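You operate a simulated robot arm through the tools that you are given. There is no shell and no other tool. Be economical: measure what you need, move in short steps, check, and stop when the job is done.

Carry out the task below with a simulated robot arm. There is one attempt and no reset: what you move stays moved.

TASK
Put the yellow pocket meter on the top of the steel stand away on the top of the door bench.

Only the result counts: the job must be done as asked and must still hold three seconds after the hand-in. Knocking over, shifting, dropping, spilling or breaking anything else fails it.

THE ROBOT
A 6-joint arm with a two-finger parallel gripper, fixed in place. Base frame: the origin is at the foot of the arm, x ahead of it, y to its left, z up. Lengths are in mm, angles in degrees, forces in N, time in s.
Its first joint turns from -66.0 to 66.0 degrees. Payload 2.7 kg.
The TCP is the grasp point between the finger pads, 23 mm short of the fingertips. In the tool frame z runs along the fingers and y along their closing line. Largest opening 94 mm; finger width 38, thickness 10; the body of the gripper, 54 by 96 mm, starts 39 mm behind the TCP.
Orientation is told as [roll, pitch, yaw] about the base's x, y, z axes, in that order, counted from this pose: with the fingers straight down and closing along the base's y, the tool's x points along the base's -x, its y along +y and its z along -z.

THE INTERFACE
- The arm moves only by the tool drive_tool. Its argument "series" is a list of rows, each a list of 7 numbers: the shift along the tool's x, y, z in mm, then the turn, a rotation vector about the tool's x, y, z in degrees, then the opening in per cent of the stroke, from 0 (shut) to 100 (fully open). In form: [[x, y, z, ax, ay, az, grip], ...]. A call has 1 to 20 rows; each row shifts and turns the commanded pose from where the row before left it, along the tool's axes as they then stand. Rows are played at 5 a second. More than 50 mm and 8.6 degrees between two rows, or a gripper value outside its range, and nothing of the call is played. A pose out of reach is approached as far as the arm can. The call stops where the force on the tool passes 40 N (or 10 N more than at its start, if that is more) or the arm is blocked; 0.2 s more then pass. Each finger travels about 45 mm/s and halts on what it meets, pressing with about 28 N; the grip force reading is that of the motor and also rises with nothing between the fingers. The clock runs only during rows and for 0.2 s after the last one: add rows that do not move to give the fingers time. The reply holds the time, the measured pose of the TCP, the force on the tool along the base axes, the opening and the grip force, in the units named above and with some noise, and new pictures: "pictures" is both (left out), scene, wrist or none.
- Cameras (640 x 400 px; columns grow to the right, rows downward): "scene" is fixed at [87.5, -442, 1404.8]; the picture's right is [0.65, -0.76, 0.00], its down [-0.44, -0.38, -0.81] and it looks along [0.62, 0.53, -0.58] (base axes); focal length 314 px, centre (320, 200). "wrist" rides on the gripper at [86, 16, -75] in the tool frame; the picture's right is [-0.18, 0.98, 0.00], its down [-0.58, -0.11, -0.81] and it looks along [-0.79, -0.15, 0.59] (tool axes); focal length 243 px, centre (320, 200). There is no depth. A picture from a camera that has moved, and an enlarged one, comes with that camera's place and axes in the base frame and with its lens.
- close_up(camera, box): a new picture of the part [left, top, right, bottom] of that camera's present view, enlarged. It takes no simulated time.
- close_job(): hands the job in; it is judged then, once.

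Go step by step. Nothing tells you positions but the pictures and the camera data: compare them with the known pose of the tool, close in by small moves and look again before you grip or let go. The budget is 90 turns and 170 pictures, counting those below and the enlarged ones. Unless the task says otherwise, let go and move clear before handing in, and close with one line.

The tools are called after "Emit:" by a JSON object that holds its "method" and its "body". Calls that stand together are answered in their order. drive_tool: Moves the arm, as the interface text tells. Its arguments: {"type":"object","properties":{"series":{"type":"array"},"pictures":{"type":"string","enum":["both","scene","wrist","none"]}},"required":["series"]} The other tools are called the same way: close_up (camera, box) takes an enlarged picture of a part of a camera's view; close_job () hands the job in.

At the start:

```text
t: 0.0
eef_pos: [473.2, 70.6, 1136.6]
tool_rot: [0.1, -0.1, 0.0]
force: [-0.7, 0.6, -0.2]
opening: 94.0
grasp_force: 0.0
```

scene: 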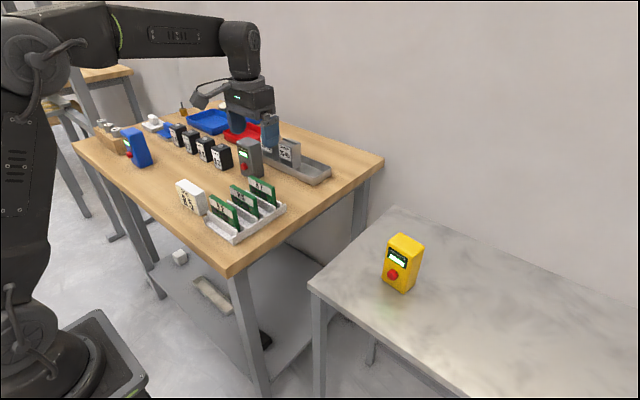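
wrist: 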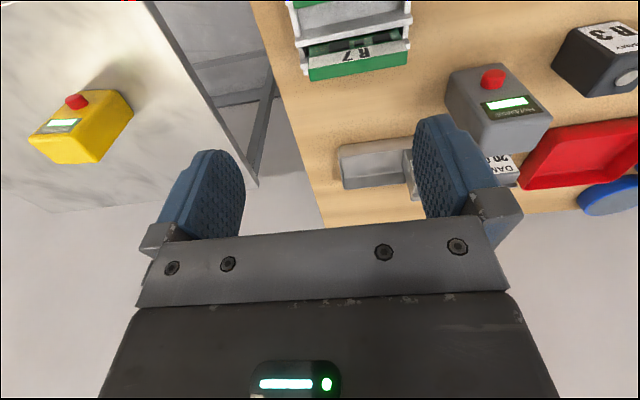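

The yellow meter stands on the steel stand at right; the wooden bench in the middle is probably the door bench, but there are further benches at the left. I will look closer before moving.

Emit:
{"method": "close_up", "body": {"camera": "scene", "box": [60, 80, 220, 180]}}

Emit:
{"method": "close_up", "body": {"camera": "scene", "box": [170, 90, 350, 250]}}

Emit:
{"method": "close_up", "body": {"camera": "scene", "box": [300, 200, 500, 325]}}

```text
4.00 times, centred on (140, 130) of scene
camera zoom: at [87.5, -442.0, 1404.8], right [0.65, -0.76, 0.0], down [-0.44, -0.38, -0.81], along [0.62, 0.53, -0.58], focal length 1257 px, centre (1040, 480)
```

zoom: 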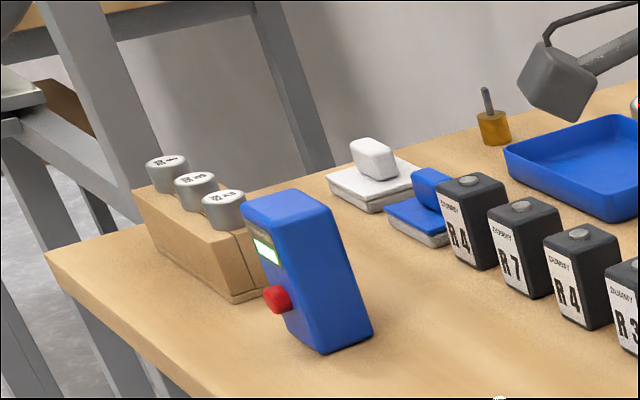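

```text
2.50 times, centred on (260, 170) of scene
camera zoom: at [87.5, -442.0, 1404.8], right [0.65, -0.76, 0.0], down [-0.44, -0.38, -0.81], along [0.62, 0.53, -0.58], focal length 786 px, centre (470, 275)
```

zoom: 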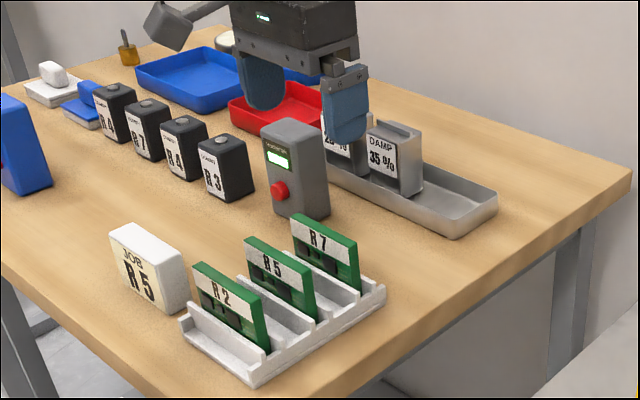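

```text
3.20 times, centred on (400, 262) of scene
camera zoom: at [87.5, -442.0, 1404.8], right [0.65, -0.76, 0.0], down [-0.44, -0.38, -0.81], along [0.62, 0.53, -0.58], focal length 1006 px, centre (64, 0)
```

zoom: 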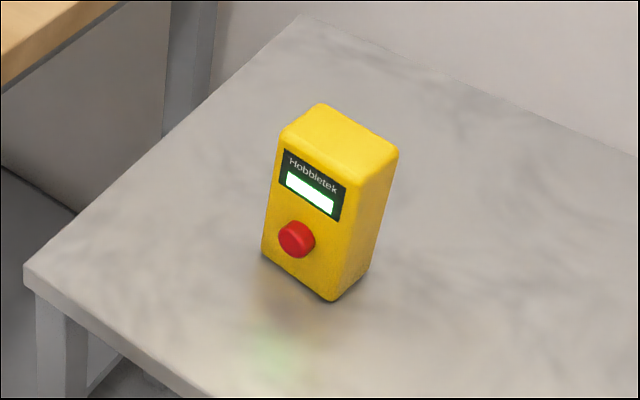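

The wooden bench in front carries many things; another bench is visible far left. I'll turn the wrist camera left in place to learn which bench is which.

Emit:
{"method": "drive_tool", "body": {"series": [[0, 0, 0, 0, 0, -8, 100], [0, 0, 0, 0, 0, -8, 100], [0, 0, 0, 0, 0, -8, 100], [0, 0, 0, 0, 0, -8, 100], [0, 0, 0, 0, 0, -8, 100], [0, 0, 0, 0, 0, -8, 100], [0, 0, 0, 0, 0, -8, 100], [0, 0, 0, 0, 0, 0, 100]]}}

```text
t: 1.8
eef_pos: [473.4, 70.4, 1135.9]
tool_rot: [0.0, -0.1, 56.4]
force: [0.1, 0.6, -0.2]
opening: 94.0
grasp_force: 0.1
camera wrist: at [412.6, 6.9, 1210.4], right [-0.72, 0.7, 0.0], down [0.41, 0.42, 0.81], along [0.56, 0.58, -0.59], focal length 243 px, centre (320, 200)
```

scene: 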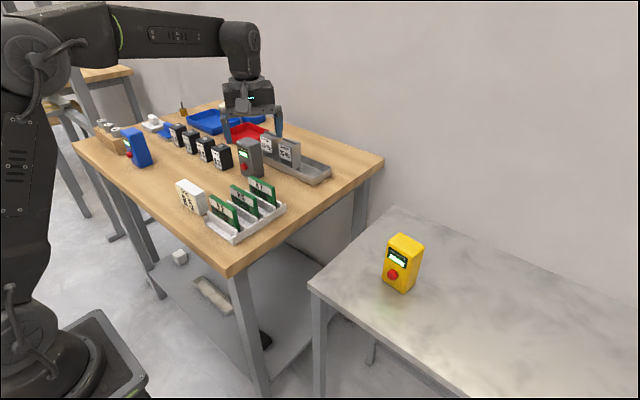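
wrist: 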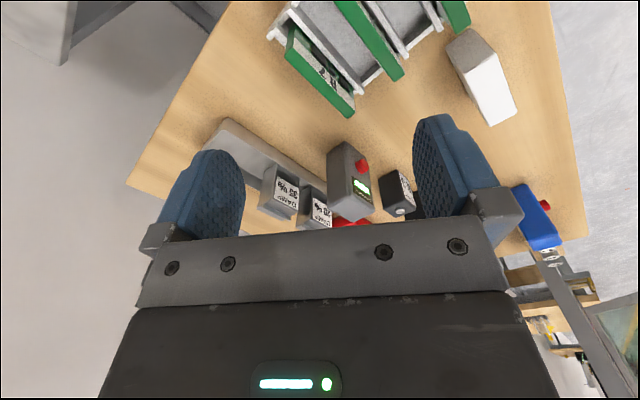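

There are more benches (and maybe a door) at the lower right of the wrist view. I'll turn a little further and tilt up for a better look.

Emit:
{"method": "drive_tool", "body": {"series": [[0, 0, 0, 0, 0, -8, 100], [0, 0, 0, 0, 0, -8, 100], [0, 0, 0, 0, 0, -8, 100], [0, 0, 0, 0, 0, -8, 100], [0, 0, 0, 0, 0, -8, 100], [0, 0, 0, 0, -8, 0, 100], [0, 0, 0, 0, -8, 0, 100], [0, 0, 0, 0, -8, 0, 100], [0, 0, 0, 0, 0, 0, 100]]}}

```text
t: 3.8
eef_pos: [473.0, 70.3, 1135.7]
tool_rot: [-0.1, -24.2, 96.2]
force: [0.3, -0.5, 0.4]
opening: 94.1
grasp_force: 0.0
camera wrist: at [469.1, -40.2, 1168.8], right [-1.0, 0.06, 0.07], down [0.08, 0.21, 0.97], along [0.04, 0.98, -0.21], focal length 243 px, centre (320, 200)
```

scene: 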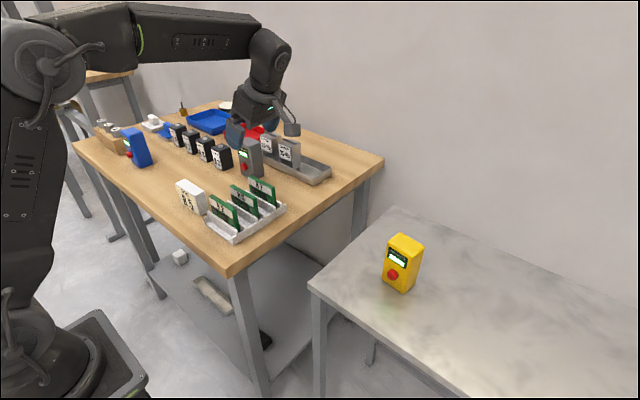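
wrist: 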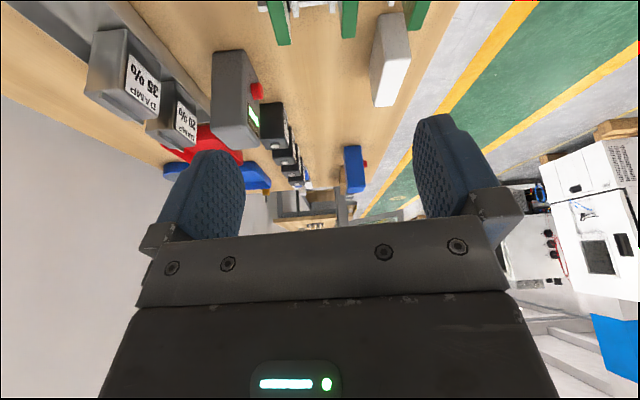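

Emit:
{"method": "close_up", "body": {"camera": "wrist", "box": [230, 130, 430, 255]}}

Emit:
{"method": "close_up", "body": {"camera": "scene", "box": [30, 50, 190, 150]}}

```text
3.20 times, centred on (330, 192) of wrist
camera zoom: at [469.1, -40.2, 1168.8], right [-1.0, 0.06, 0.07], down [0.08, 0.21, 0.97], along [0.04, 0.98, -0.21], focal length 776 px, centre (288, 224)
```

zoom: 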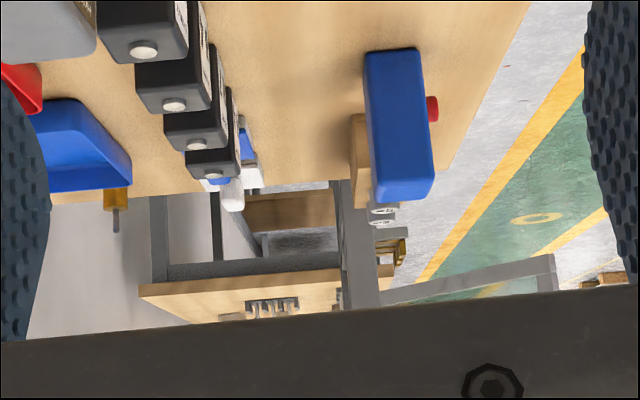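

```text
4.00 times, centred on (110, 100) of scene
camera zoom: at [87.5, -442.0, 1404.8], right [0.65, -0.76, 0.0], down [-0.44, -0.38, -0.81], along [0.62, 0.53, -0.58], focal length 1257 px, centre (1160, 600)
```

zoom: 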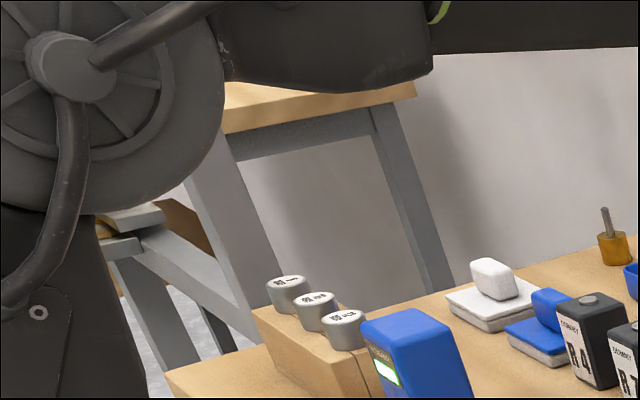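

The far-left bench is far out of reach, so the wooden bench in front is the only candidate in view so far. By triangulation the meter stands near (547, -273), base about z 860, height about 100, 53 mm wide along y. I'll untilt and move toward it, also watching for another bench at the right.

Emit:
{"method": "drive_tool", "body": {"series": [[0, 0, 0, 0, 8, 0, 100], [0, 0, 0, 0, 8, 0, 100], [0, 0, 0, 0, 8, 0, 100], [0, 0, 0, 0, 0, 8, 100], [0, 0, 0, 0, 0, 8, 100], [0, 0, 0, 0, 0, 8, 100], [0, 0, 0, 0, 0, 8, 100], [0, 0, 0, 0, 0, 8, 100], [0, 0, 0, 0, 0, 8, 100], [0, 0, 0, 0, 0, 8, 100], [0, 0, 0, 0, 0, 8, 100], [0, 0, 0, 0, 0, 8, 100], [0, 0, 0, 0, 0, 8, 100], [0, 0, 0, 0, 0, 8, 100], [0, 0, 0, 0, 0, 8, 100], [0, 0, 0, 0, 0, 0, 100]], "pictures": "none"}}

Emit:
{"method": "drive_tool", "body": {"series": [[0, -40, 0, 0, 0, 0, 100], [0, -40, 0, 0, 0, 0, 100], [0, -40, 0, 0, 0, 0, 100], [0, -40, 0, 0, 0, 0, 100], [0, -40, 0, 0, 0, 0, 100], [0, 0, 0, 0, 0, 0, 100]]}}

```text
t: 7.2
eef_pos: [473.7, 70.4, 1135.9]
tool_rot: [0.2, 0.0, 0.1]
force: [-0.1, -0.1, -0.1]
opening: 93.8
grasp_force: 0.1
```

```text
t: 8.6
eef_pos: [469.8, -129.5, 1136.8]
tool_rot: [0.1, -0.2, 0.2]
force: [-0.6, 0.3, 0.2]
opening: 94.2
grasp_force: 0.2
camera wrist: at [384.4, -113.3, 1212.1], right [0.18, 0.98, 0.0], down [0.58, -0.11, 0.81], along [0.79, -0.15, -0.59], focal length 243 px, centre (320, 200)
```

scene: 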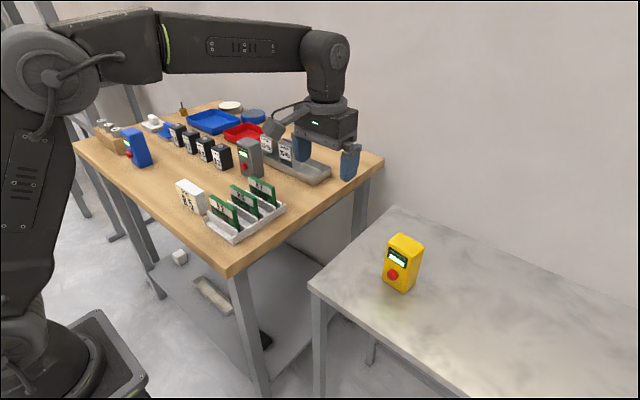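
wrist: 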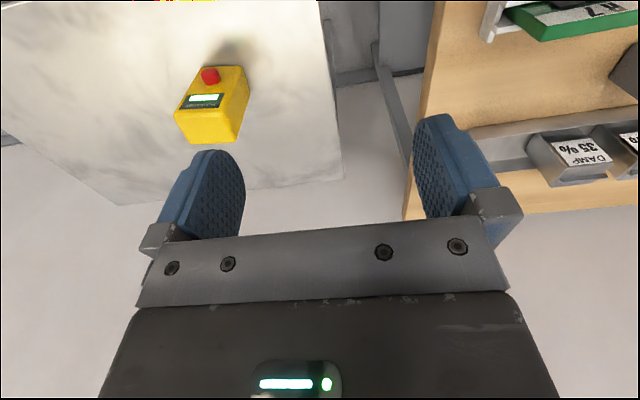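

Emit:
{"method": "drive_tool", "body": {"series": [[0, -48, 0, 0, 0, 0, 100], [0, -48, 0, 0, 0, 0, 100], [0, -48, 0, 0, 0, 0, 100], [0, 0, 45, 0, 0, 0, 100], [0, 0, 0, 0, 0, 0, 100]]}}

Emit:
{"method": "close_up", "body": {"camera": "wrist", "box": [230, 0, 390, 100]}}

```text
t: 9.8
eef_pos: [469.9, -270.5, 1090.8]
tool_rot: [0.2, -0.1, 0.1]
force: [0.1, 0.2, -0.2]
opening: 94.2
grasp_force: 0.1
camera wrist: at [384.0, -255.7, 1166.3], right [0.18, 0.98, 0.0], down [0.58, -0.11, 0.81], along [0.79, -0.15, -0.59], focal length 243 px, centre (320, 200)
```

scene: 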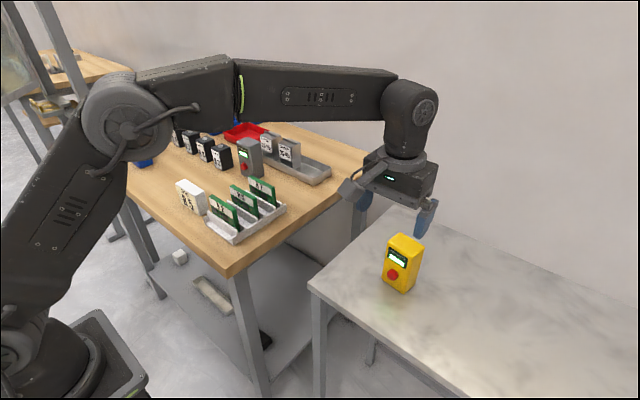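
wrist: 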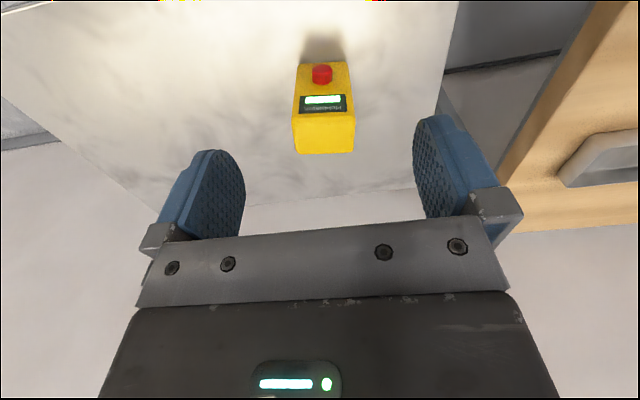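

```text
4.00 times, centred on (310, 50) of wrist
camera zoom: at [384.0, -255.7, 1166.3], right [0.18, 0.98, 0.0], down [0.58, -0.11, 0.81], along [0.79, -0.15, -0.59], focal length 970 px, centre (360, 800)
```

zoom: 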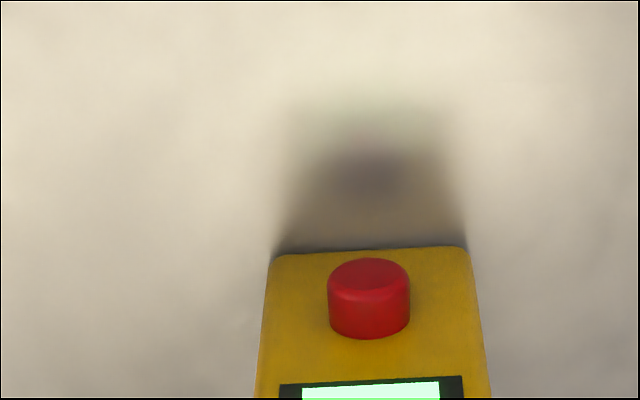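

Emit:
{"method": "close_up", "body": {"camera": "wrist", "box": [264, 60, 392, 160]}}

Emit:
{"method": "close_up", "body": {"camera": "scene", "box": [352, 215, 464, 305]}}

```text
4.00 times, centred on (328, 110) of wrist
camera zoom: at [384.0, -255.7, 1166.3], right [0.18, 0.98, 0.0], down [0.58, -0.11, 0.81], along [0.79, -0.15, -0.59], focal length 970 px, centre (288, 560)
```

zoom: 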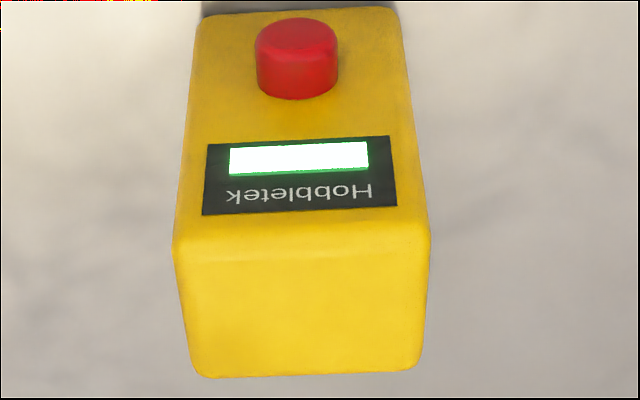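

```text
4.44 times, centred on (408, 260) of scene
camera zoom: at [87.5, -442.0, 1404.8], right [0.65, -0.76, 0.0], down [-0.44, -0.38, -0.81], along [0.62, 0.53, -0.58], focal length 1397 px, centre (-71, -67)
```

zoom: 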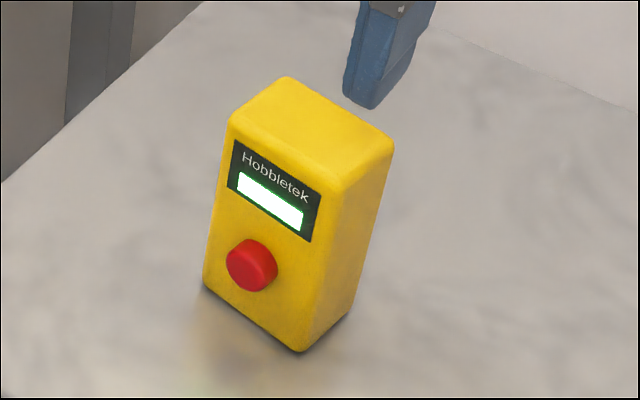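

The meter is refined to centre about (535, -278), top z about 985, base about 877. I'll position above it with the fingers along its sides and check.

Emit:
{"method": "drive_tool", "body": {"series": [[-33, -4, 0, 0, 0, 0, 100], [-32, -4, 0, 0, 0, 0, 100], [0, 0, 40, 0, 0, 0, 100], [0, 0, 0, 0, 0, 0, 100]]}}

Emit:
{"method": "close_up", "body": {"camera": "wrist", "box": [150, 50, 510, 275]}}

Emit:
{"method": "close_up", "body": {"camera": "scene", "box": [332, 160, 492, 310]}}

```text
t: 10.8
eef_pos: [540.1, -281.0, 1051.2]
tool_rot: [0.2, -0.2, 0.2]
force: [-0.5, -0.7, 0.2]
opening: 94.2
grasp_force: 0.1
camera wrist: at [454.0, -265.5, 1125.9], right [0.18, 0.98, 0.0], down [0.58, -0.11, 0.81], along [0.79, -0.15, -0.59], focal length 243 px, centre (320, 200)
```

scene: 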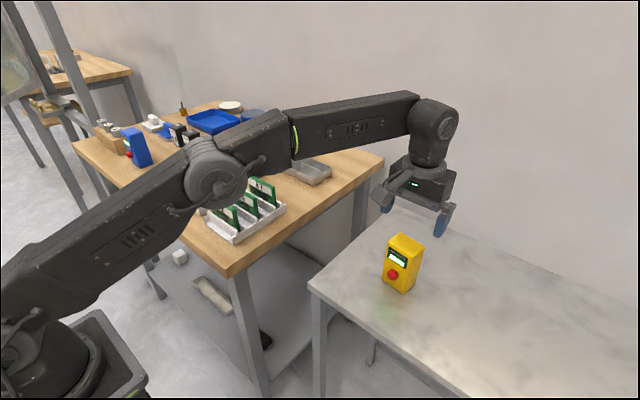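
wrist: 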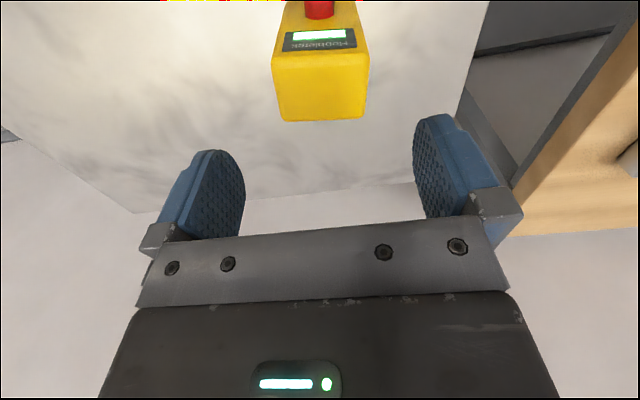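

```text
1.78 times, centred on (330, 162) of wrist
camera zoom: at [454.0, -265.5, 1125.9], right [0.18, 0.98, 0.0], down [0.58, -0.11, 0.81], along [0.79, -0.15, -0.59], focal length 431 px, centre (302, 267)
```

zoom: 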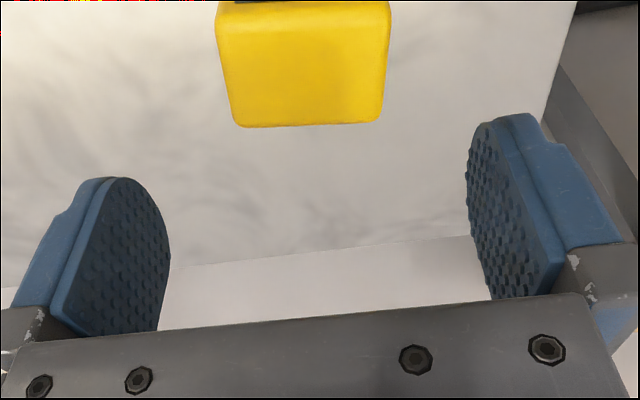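

```text
2.67 times, centred on (412, 235) of scene
camera zoom: at [87.5, -442.0, 1404.8], right [0.65, -0.76, 0.0], down [-0.44, -0.38, -0.81], along [0.62, 0.53, -0.58], focal length 838 px, centre (75, 107)
```

zoom: 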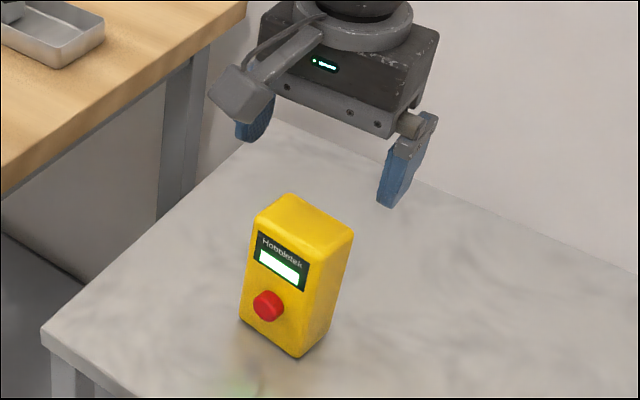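

The meter sits turned about -7.5° in yaw, with its centre near (532, -279). I'll turn to match, shift slightly and come down just above its top.

Emit:
{"method": "drive_tool", "body": {"series": [[7, 1, 0, 0, 0, 0, 100], [0, 0, 0, 0, 0, 7.5, 100], [0, 0, 20, 0, 0, 0, 100], [0, 0, 14, 0, 0, 0, 100], [0, 0, 0, 0, 0, 0, 100]]}}

Emit:
{"method": "close_up", "body": {"camera": "scene", "box": [332, 160, 492, 310]}}

```text
t: 12.0
eef_pos: [531.6, -280.7, 1016.4]
tool_rot: [0.2, -0.1, -7.4]
force: [-0.2, 0.9, 0.0]
opening: 93.9
grasp_force: 0.1
camera wrist: at [449.3, -253.4, 1091.6], right [0.31, 0.95, 0.0], down [0.56, -0.18, 0.81], along [0.77, -0.25, -0.59], focal length 243 px, centre (320, 200)
```

scene: 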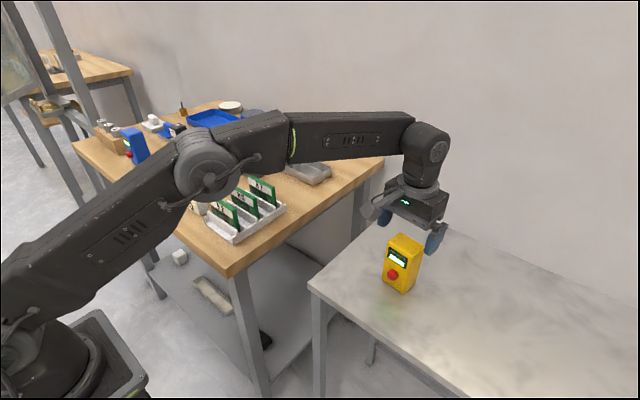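
wrist: 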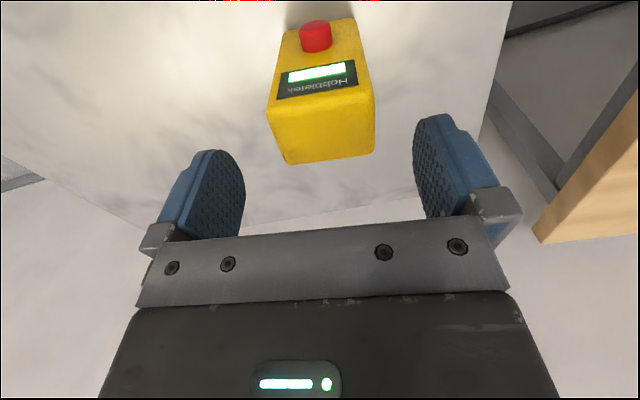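

```text
2.67 times, centred on (412, 235) of scene
camera zoom: at [87.5, -442.0, 1404.8], right [0.65, -0.76, 0.0], down [-0.44, -0.38, -0.81], along [0.62, 0.53, -0.58], focal length 838 px, centre (75, 107)
```

zoom: 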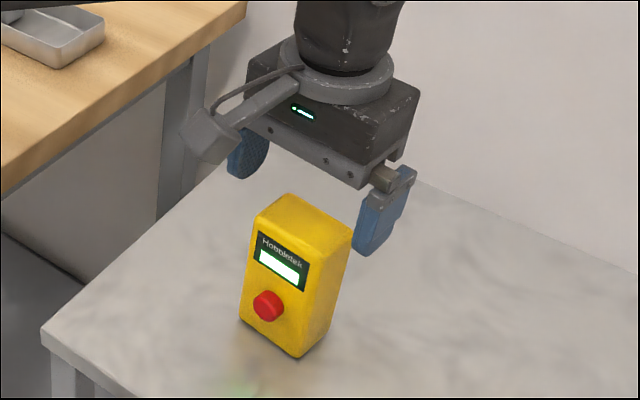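

Alignment is close; the offset is about 3 mm in both tool x and y. I'll correct and go down around the meter.

Emit:
{"method": "drive_tool", "body": {"series": [[3, 3, 0, 0, 0, 0, 100], [0, 0, 15, 0, 0, 0, 100], [0, 0, 15, 0, 0, 0, 100], [0, 0, 0, 0, 0, 0, 100]]}}

Emit:
{"method": "close_up", "body": {"camera": "scene", "box": [332, 160, 492, 310]}}

```text
t: 13.0
eef_pos: [530.3, -279.3, 986.7]
tool_rot: [0.1, -0.1, -7.4]
force: [0.3, -0.3, 0.1]
opening: 93.9
grasp_force: 0.0
camera wrist: at [447.4, -251.7, 1061.5], right [0.31, 0.95, 0.0], down [0.56, -0.18, 0.81], along [0.77, -0.25, -0.59], focal length 243 px, centre (320, 200)
```

scene: 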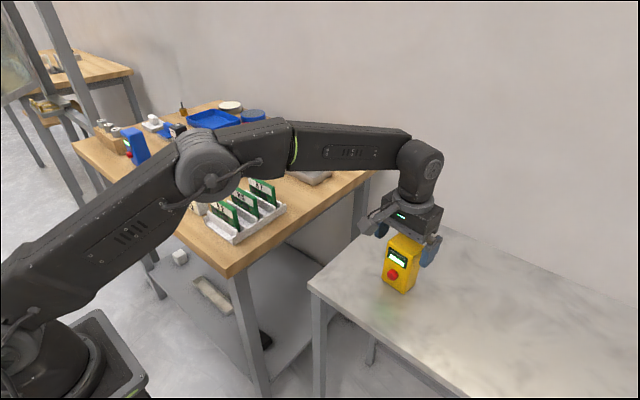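
wrist: 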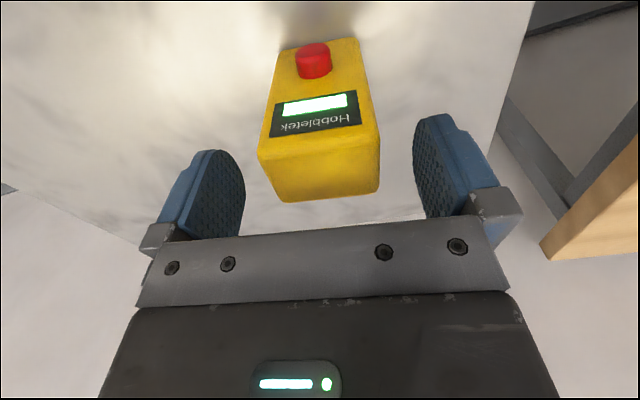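

```text
2.67 times, centred on (412, 235) of scene
camera zoom: at [87.5, -442.0, 1404.8], right [0.65, -0.76, 0.0], down [-0.44, -0.38, -0.81], along [0.62, 0.53, -0.58], focal length 838 px, centre (75, 107)
```

zoom: 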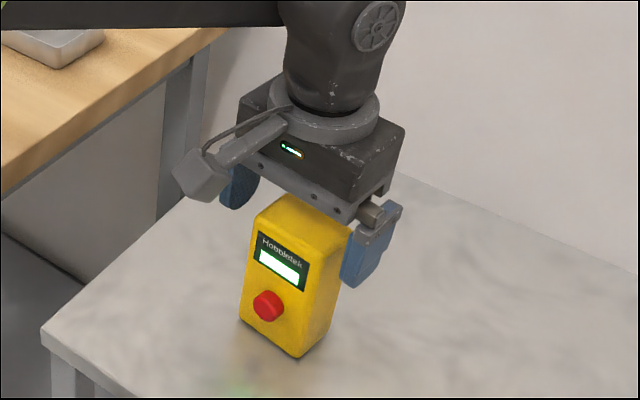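

Emit:
{"method": "drive_tool", "body": {"series": [[3, 2, 0, 0, 0, 0, 100], [0, 0, 12, 0, 0, 0, 100], [0, 0, 12, 0, 0, 0, 100], [0, 0, 0, 0, 0, 0, 100]]}}

Emit:
{"method": "close_up", "body": {"camera": "scene", "box": [332, 160, 492, 310]}}

```text
t: 14.0
eef_pos: [528.3, -275.0, 962.5]
tool_rot: [0.1, -0.1, -7.4]
force: [0.3, -0.2, -0.4]
opening: 93.8
grasp_force: 0.1
camera wrist: at [444.9, -248.3, 1036.8], right [0.31, 0.95, 0.0], down [0.56, -0.18, 0.81], along [0.77, -0.25, -0.59], focal length 243 px, centre (320, 200)
```

scene: 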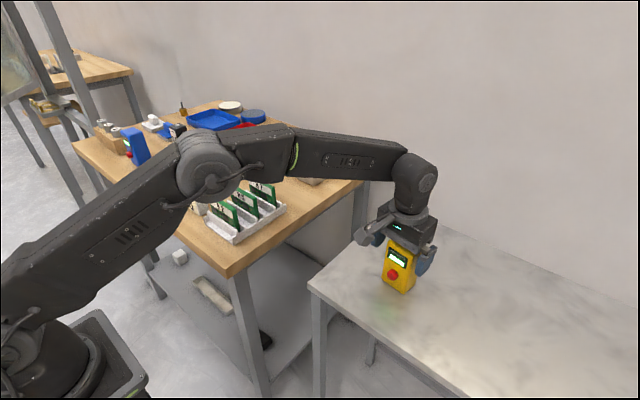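
wrist: 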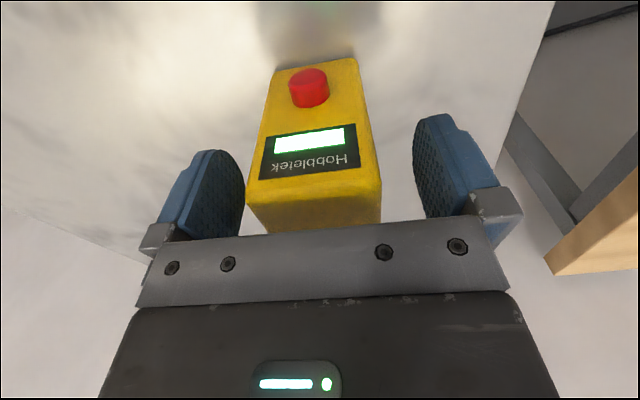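

```text
2.67 times, centred on (412, 235) of scene
camera zoom: at [87.5, -442.0, 1404.8], right [0.65, -0.76, 0.0], down [-0.44, -0.38, -0.81], along [0.62, 0.53, -0.58], focal length 838 px, centre (75, 107)
```

zoom: 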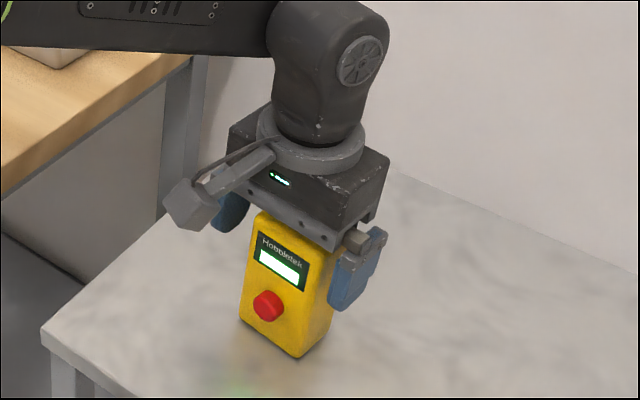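

The meter is centred between the fingers and the button is clear below them. I'll close the grip now.

Emit:
{"method": "drive_tool", "body": {"series": [[0, 0, 0, 0, 0, 0, 65], [0, 0, 0, 0, 0, 0, 60], [0, 0, 0, 0, 0, 0, 45], [0, 0, 0, 0, 0, 0, 30], [0, 0, 0, 0, 0, 0, 30], [0, 0, 0, 0, 0, 0, 30]]}}

```text
t: 15.4
eef_pos: [527.1, -274.2, 962.1]
tool_rot: [0.0, -0.1, -7.4]
force: [-0.5, -0.9, 0.4]
opening: 61.7
grasp_force: 28.1
camera wrist: at [444.8, -248.4, 1037.1], right [0.31, 0.95, 0.0], down [0.56, -0.18, 0.81], along [0.77, -0.25, -0.59], focal length 243 px, centre (320, 200)
```

scene: 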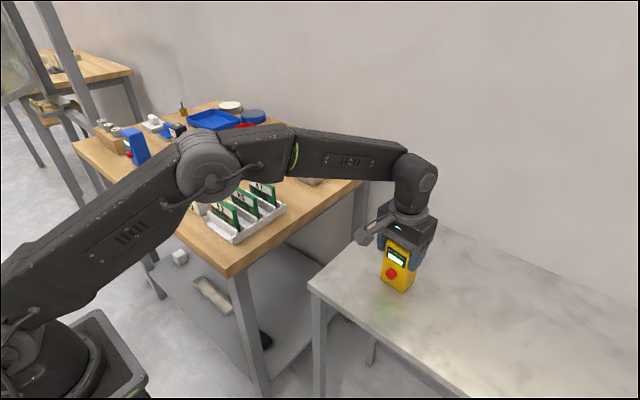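
wrist: 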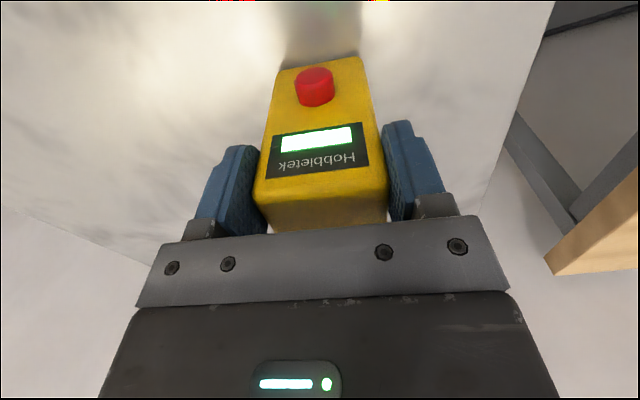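

Gripped at 61.7 mm with 28 N. I'll lift straight up and check that it holds.

Emit:
{"method": "drive_tool", "body": {"series": [[0, 0, -10, 0, 0, 0, 30], [0, 0, -20, 0, 0, 0, 30], [0, 0, -30, 0, 0, 0, 30], [0, 0, -40, 0, 0, 0, 30], [0, 0, -40, 0, 0, 0, 30], [0, 0, -40, 0, 0, 0, 30], [0, 0, 0, 0, 0, 0, 30]]}}

Emit:
{"method": "close_up", "body": {"camera": "scene", "box": [332, 120, 492, 310]}}

```text
t: 17.0
eef_pos: [525.8, -273.7, 1131.2]
tool_rot: [0.0, 0.0, -7.4]
force: [-0.6, 0.2, -1.3]
opening: 61.9
grasp_force: 28.1
out of reach, approached as far as the arm can: row 6
camera wrist: at [442.5, -246.8, 1206.0], right [0.31, 0.95, 0.0], down [0.56, -0.18, 0.81], along [0.77, -0.25, -0.59], focal length 243 px, centre (320, 200)
```

scene: 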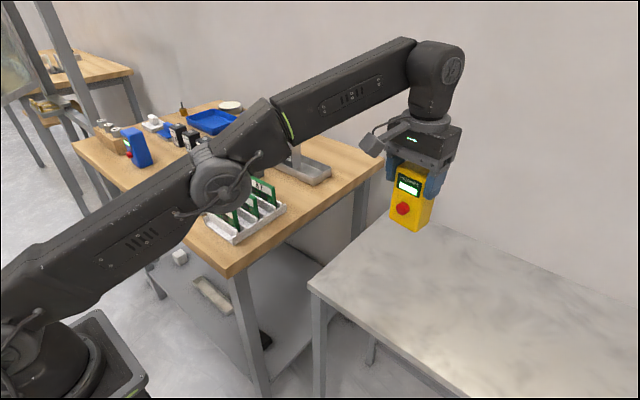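
wrist: 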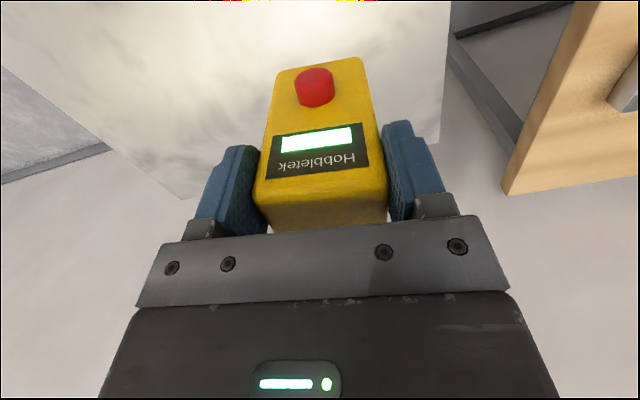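

```text
2.11 times, centred on (412, 215) of scene
camera zoom: at [87.5, -442.0, 1404.8], right [0.65, -0.76, 0.0], down [-0.44, -0.38, -0.81], along [0.62, 0.53, -0.58], focal length 662 px, centre (126, 168)
```

zoom: 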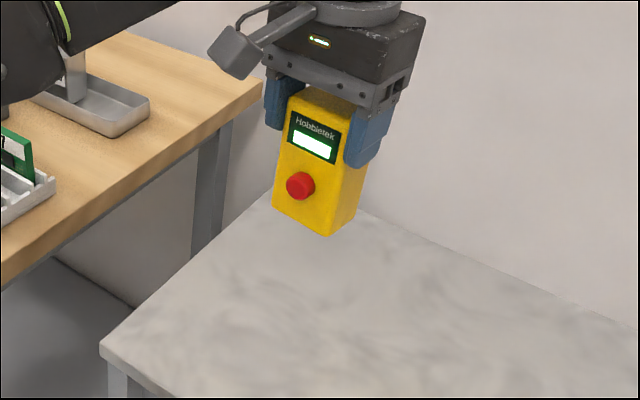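

The meter is held securely and level. I'll bring it back in toward the arm and swing left above the bench, high over everything.

Emit:
{"method": "drive_tool", "body": {"series": [[0, 0, 0, 0, 0, -7.5, 30], [40, 0, 0, 0, 0, 0, 30], [40, 20, 0, 0, 0, 0, 30], [10, 40, 0, 0, 0, 0, 30], [0, 45, 0, 0, 0, 0, 30], [0, 45, 0, 0, 0, 0, 30], [0, 45, 0, 0, 0, 0, 30], [0, 45, 0, 0, 0, 0, 30], [0, 45, 0, 0, 0, 0, 30], [0, 45, 0, 0, 0, 0, 30], [0, 45, 0, 0, 0, 0, 30], [0, 0, 0, 0, 0, -8, 30], [0, 0, 0, 0, 0, -8, 30], [0, 0, 0, 0, 0, -8, 30], [0, 0, 0, 0, 0, -8, 30], [0, 0, 0, 0, 0, 0, 30]]}}

```text
t: 20.4
eef_pos: [434.3, 99.9, 1130.0]
tool_rot: [0.0, -0.1, 32.3]
force: [-0.3, 0.6, -1.6]
opening: 61.8
grasp_force: 28.9
camera wrist: at [352.5, 67.5, 1205.5], right [-0.37, 0.93, 0.0], down [0.55, 0.22, 0.81], along [0.75, 0.3, -0.59], focal length 243 px, centre (320, 200)
```

scene: 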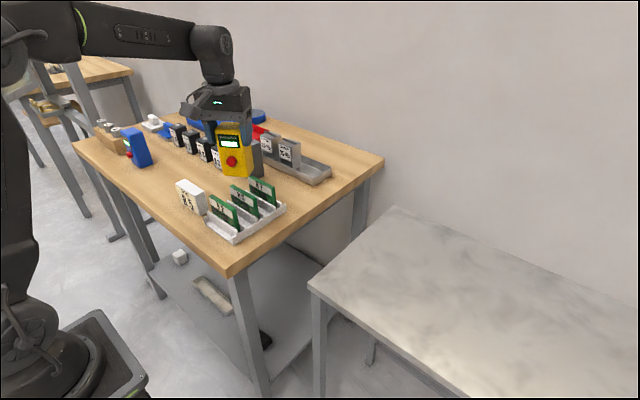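
wrist: 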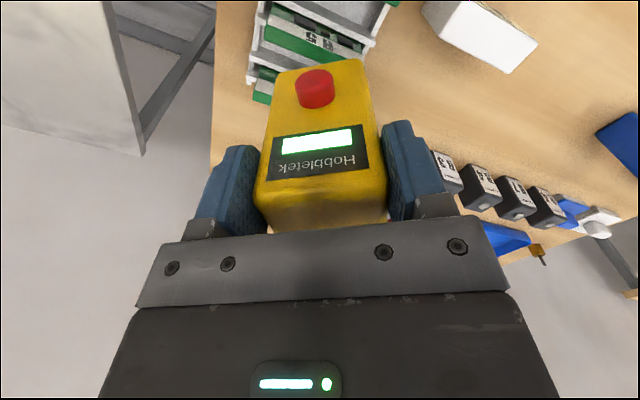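

Emit:
{"method": "drive_tool", "body": {"series": [[-15.2, 37.6, 0, 0, 0, 0, 30], [-15.2, 37.6, 0, 0, 0, 0, 30], [-15.2, 37.6, 0, 0, 0, 0, 30], [-15.2, 37.6, 0, 0, 0, 0, 30], [-15.2, 37.6, 0, 0, 0, 0, 30], [0, 0, 0, 0, 0, -8, 30], [0, 0, 0, 0, 0, -8, 30], [0, 0, 0, 0, 0, 0, 30]]}}

```text
t: 22.2
eef_pos: [395.6, 303.9, 1133.1]
tool_rot: [0.1, 0.0, 48.2]
force: [1.1, 1.9, -1.9]
opening: 61.6
grasp_force: 27.4
camera wrist: at [326.6, 248.8, 1207.5], right [-0.61, 0.79, 0.0], down [0.47, 0.36, 0.81], along [0.64, 0.49, -0.59], focal length 243 px, centre (320, 200)
```

scene: 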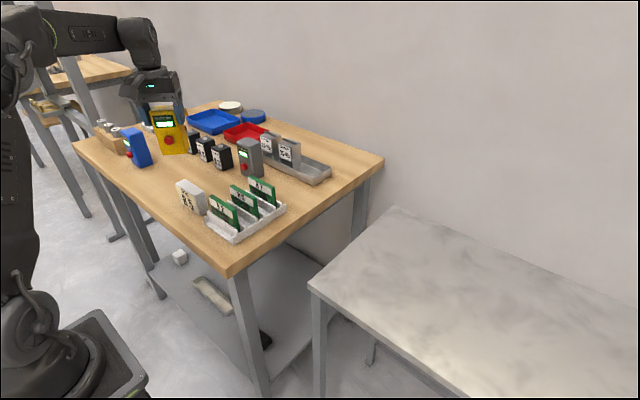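
wrist: 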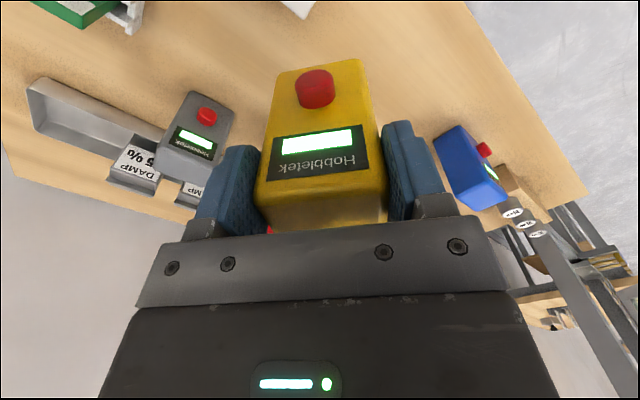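

The free area between the white JOB box and the blue tester, around (405, 450), looks good. I'll move above it.

Emit:
{"method": "drive_tool", "body": {"series": [[-28.7, 22.6, 0, 0, 0, 0, 30], [-28.7, 22.6, 0, 0, 0, 0, 30], [-28.7, 22.6, 0, 0, 0, 0, 30], [-28.7, 22.6, 0, 0, 0, 0, 30], [0, 0, 0, 0, 0, 0, 30]]}}

Emit:
{"method": "close_up", "body": {"camera": "scene", "box": [70, 70, 270, 230]}}

```text
t: 23.4
eef_pos: [402.8, 433.4, 1131.8]
tool_rot: [-0.1, -0.1, 48.1]
force: [0.3, -0.2, -0.9]
opening: 61.7
grasp_force: 28.1
out of reach, approached as far as the arm can: row 4
camera wrist: at [334.0, 379.1, 1207.7], right [-0.61, 0.79, 0.0], down [0.47, 0.36, 0.81], along [0.64, 0.49, -0.59], focal length 243 px, centre (320, 200)
```

scene: 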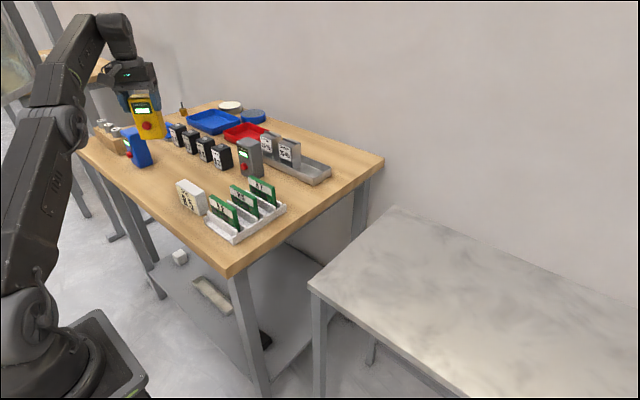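
wrist: 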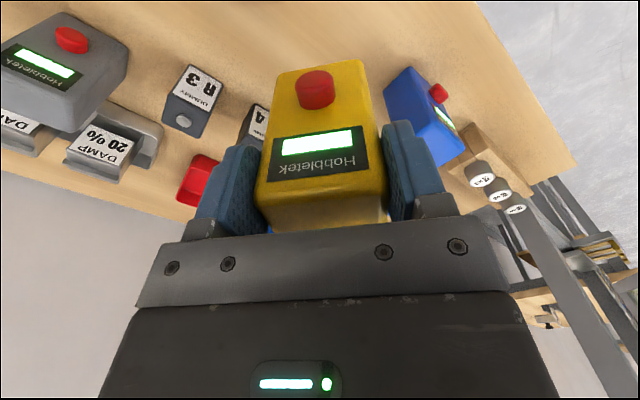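

```text
2.50 times, centred on (170, 150) of scene
camera zoom: at [87.5, -442.0, 1404.8], right [0.65, -0.76, 0.0], down [-0.44, -0.38, -0.81], along [0.62, 0.53, -0.58], focal length 786 px, centre (695, 325)
```

zoom: 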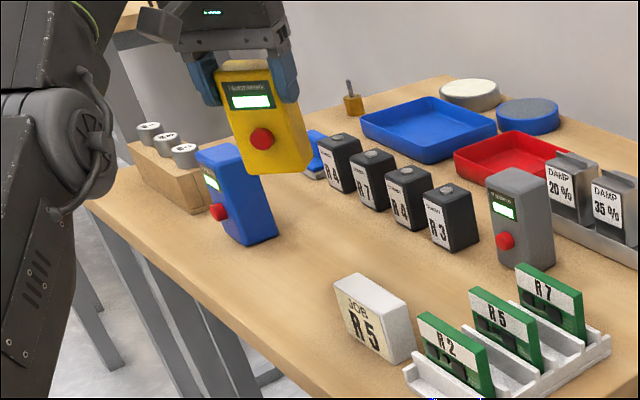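

The bench surface triangulates to about z 905 (R3 box, white box), and the spot below the meter is open wood midway between the white box and the blue tester. I'll come down partway and check.

Emit:
{"method": "drive_tool", "body": {"series": [[0, 0, 25, 0, 0, 0, 30], [0, 0, 25, 0, 0, 0, 30], [0, 0, 20, 0, 0, 0, 30], [0, 0, 10, 0, 0, 0, 30], [0, 0, 0, 0, 0, 0, 30]]}}

Emit:
{"method": "close_up", "body": {"camera": "scene", "box": [90, 90, 250, 220]}}

```text
t: 24.6
eef_pos: [405.3, 431.6, 1052.3]
tool_rot: [-0.1, -0.1, 48.0]
force: [0.6, 0.6, -2.0]
opening: 61.8
grasp_force: 27.8
camera wrist: at [336.2, 378.5, 1127.5], right [-0.61, 0.79, 0.0], down [0.47, 0.36, 0.81], along [0.64, 0.49, -0.59], focal length 243 px, centre (320, 200)
```

scene: 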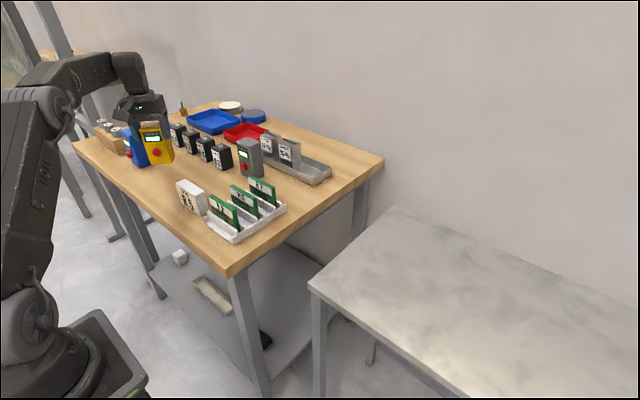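
wrist: 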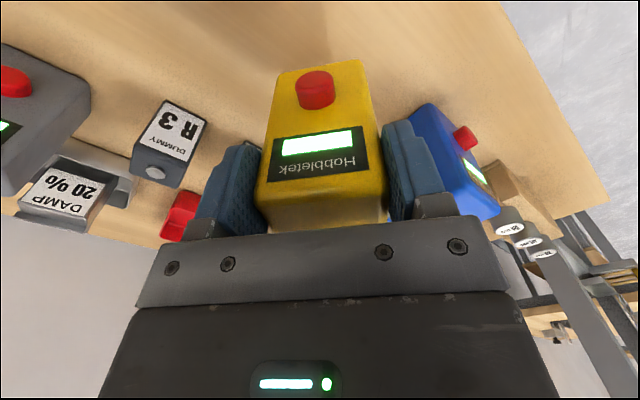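

```text
3.08 times, centred on (170, 155) of scene
camera zoom: at [87.5, -442.0, 1404.8], right [0.65, -0.76, 0.0], down [-0.44, -0.38, -0.81], along [0.62, 0.53, -0.58], focal length 967 px, centre (782, 338)
```

zoom: 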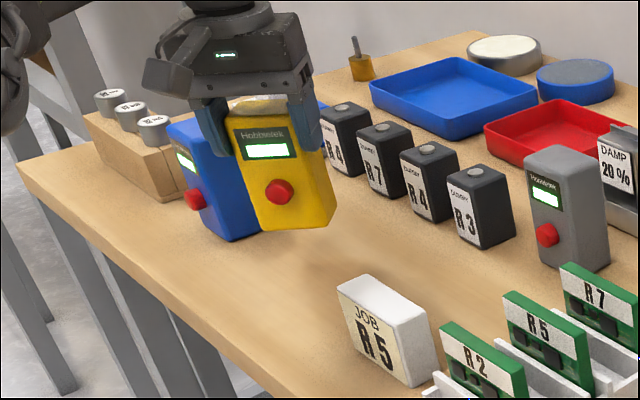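

Still well clear and above open wood. I'll go on down in small steps, watching the force.

Emit:
{"method": "drive_tool", "body": {"series": [[0, 0, 10, 0, 0, 0, 30], [0, 0, 10, 0, 0, 0, 30], [0, 0, 6, 0, 0, 0, 30], [0, 0, 4, 0, 0, 0, 30], [0, 0, 0, 0, 0, 0, 30]]}}

Emit:
{"method": "close_up", "body": {"camera": "scene", "box": [90, 90, 250, 220]}}

```text
t: 25.8
eef_pos: [404.8, 433.5, 1023.0]
tool_rot: [0.0, 0.0, 48.2]
force: [-0.1, 0.5, -2.0]
opening: 61.8
grasp_force: 27.8
camera wrist: at [335.9, 379.4, 1096.8], right [-0.61, 0.79, 0.0], down [0.47, 0.36, 0.81], along [0.64, 0.49, -0.59], focal length 243 px, centre (320, 200)
```

scene: 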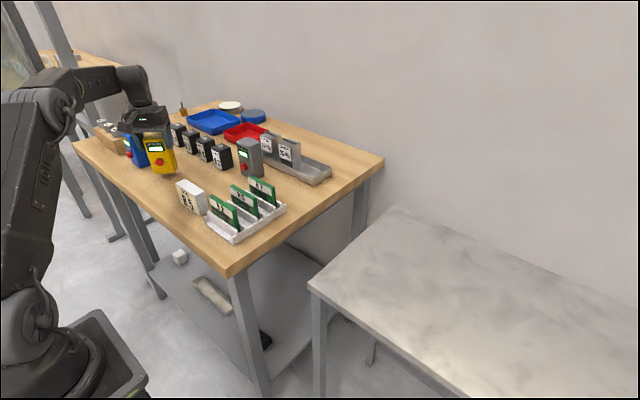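
wrist: 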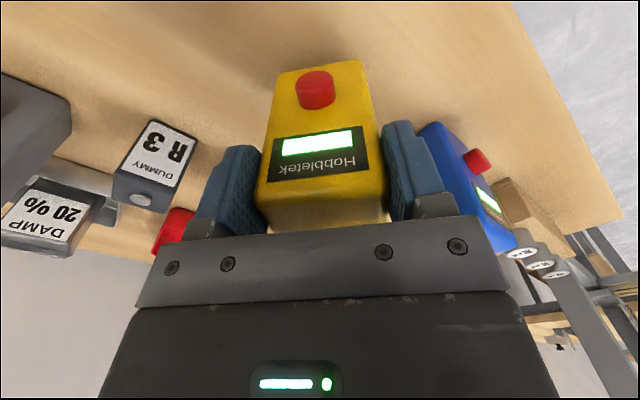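

```text
3.08 times, centred on (170, 155) of scene
camera zoom: at [87.5, -442.0, 1404.8], right [0.65, -0.76, 0.0], down [-0.44, -0.38, -0.81], along [0.62, 0.53, -0.58], focal length 967 px, centre (782, 338)
```

zoom: 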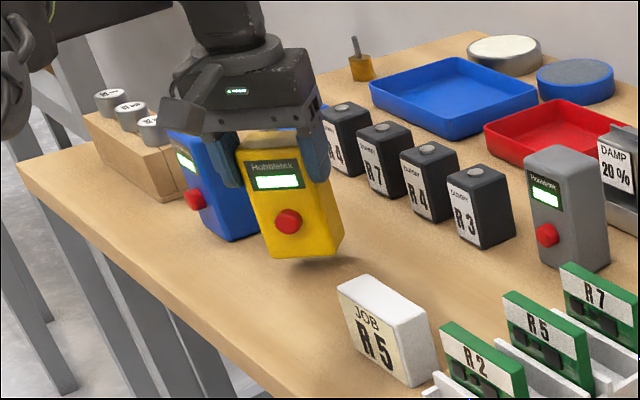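

The contact shadow is close now. I'll go on in 3 mm steps.

Emit:
{"method": "drive_tool", "body": {"series": [[0, 0, 3, 0, 0, 0, 30], [0, 0, 3, 0, 0, 0, 30], [0, 0, 3, 0, 0, 0, 30], [0, 0, 3, 0, 0, 0, 30], [0, 0, 0, 0, 0, 0, 30]], "pictures": "none"}}

Emit:
{"method": "close_up", "body": {"camera": "scene", "box": [125, 110, 205, 190]}}

```text
t: 27.0
eef_pos: [403.6, 434.5, 1008.7]
tool_rot: [0.0, -0.1, 48.1]
force: [-0.7, 0.0, -1.4]
opening: 61.8
grasp_force: 28.3
```

```text
5.00 times, centred on (165, 150) of scene
camera zoom: at [87.5, -442.0, 1404.8], right [0.65, -0.76, 0.0], down [-0.44, -0.38, -0.81], along [0.62, 0.53, -0.58], focal length 1571 px, centre (1095, 450)
```

zoom: 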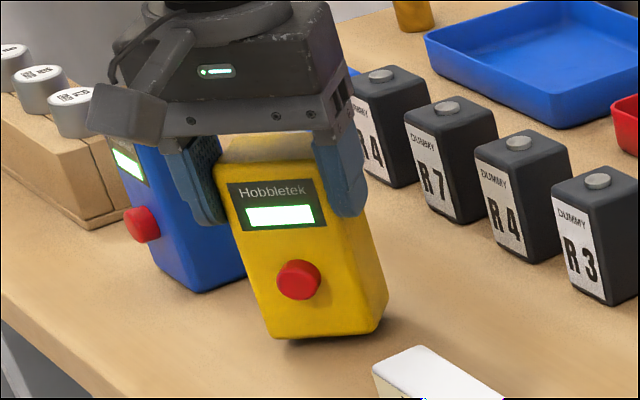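

Only a few millimetres of gap seem to be left. I'll go on in 1.5 mm steps until contact shows in the force.

Emit:
{"method": "drive_tool", "body": {"series": [[0, 0, 1.5, 0, 0, 0, 30], [0, 0, 1.5, 0, 0, 0, 30], [0, 0, 1.5, 0, 0, 0, 30], [0, 0, 0, 0, 0, 0, 30]], "pictures": "none"}}

Emit:
{"method": "close_up", "body": {"camera": "scene", "box": [125, 110, 205, 190]}}

```text
t: 28.0
eef_pos: [403.2, 433.7, 1004.7]
tool_rot: [0.0, -0.1, 48.2]
force: [0.4, 0.2, -1.6]
opening: 61.9
grasp_force: 28.2
```

```text
5.00 times, centred on (165, 150) of scene
camera zoom: at [87.5, -442.0, 1404.8], right [0.65, -0.76, 0.0], down [-0.44, -0.38, -0.81], along [0.62, 0.53, -0.58], focal length 1571 px, centre (1095, 450)
```

zoom: 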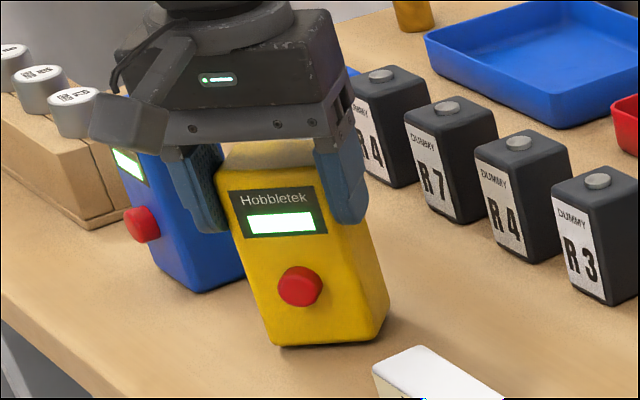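

Emit:
{"method": "drive_tool", "body": {"series": [[0, 0, 1, 0, 0, 0, 30], [0, 0, 1, 0, 0, 0, 30], [0, 0, 0, 0, 0, 0, 30]], "pictures": "none"}}

Emit:
{"method": "close_up", "body": {"camera": "scene", "box": [150, 150, 190, 185]}}

```text
t: 28.8
eef_pos: [403.1, 433.1, 1002.7]
tool_rot: [0.0, -0.1, 48.1]
force: [-0.1, 1.0, -1.9]
opening: 61.8
grasp_force: 28.2
```

```text
11.43 times, centred on (170, 168) of scene
camera zoom: at [87.5, -442.0, 1404.8], right [0.65, -0.76, 0.0], down [-0.44, -0.38, -0.81], along [0.62, 0.53, -0.58], focal length 3592 px, centre (2034, 571)
```

zoom: 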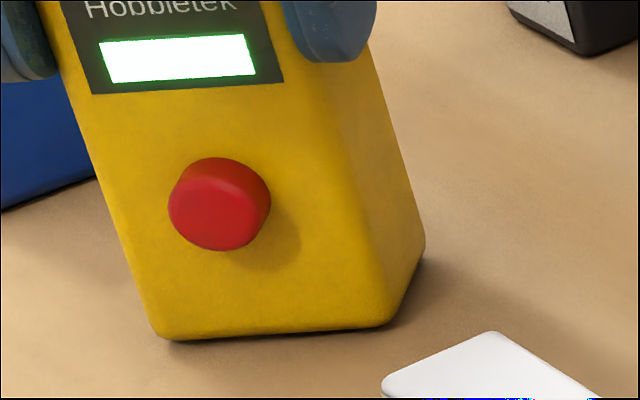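

Very nearly touching, but there is still no contact force. I'll continue by 1 mm steps.

Emit:
{"method": "drive_tool", "body": {"series": [[0, 0, 1, 0, 0, 0, 30], [0, 0, 1, 0, 0, 0, 30], [0, 0, 0, 0, 0, 0, 30]], "pictures": "none"}}

Emit:
{"method": "drive_tool", "body": {"series": [[0, 0, 1, 0, 0, 0, 30], [0, 0, 0, 0, 0, 0, 30]], "pictures": "none"}}

```text
t: 29.6
eef_pos: [404.1, 434.9, 1002.1]
tool_rot: [-0.1, -0.2, 48.0]
force: [-0.1, -1.7, 3.9]
opening: 62.0
grasp_force: 28.1
```

```text
t: 30.2
eef_pos: [403.9, 434.1, 1001.8]
tool_rot: [-0.1, -0.3, 48.0]
force: [-2.3, -4.4, 17.9]
opening: 61.7
grasp_force: 28.5
```

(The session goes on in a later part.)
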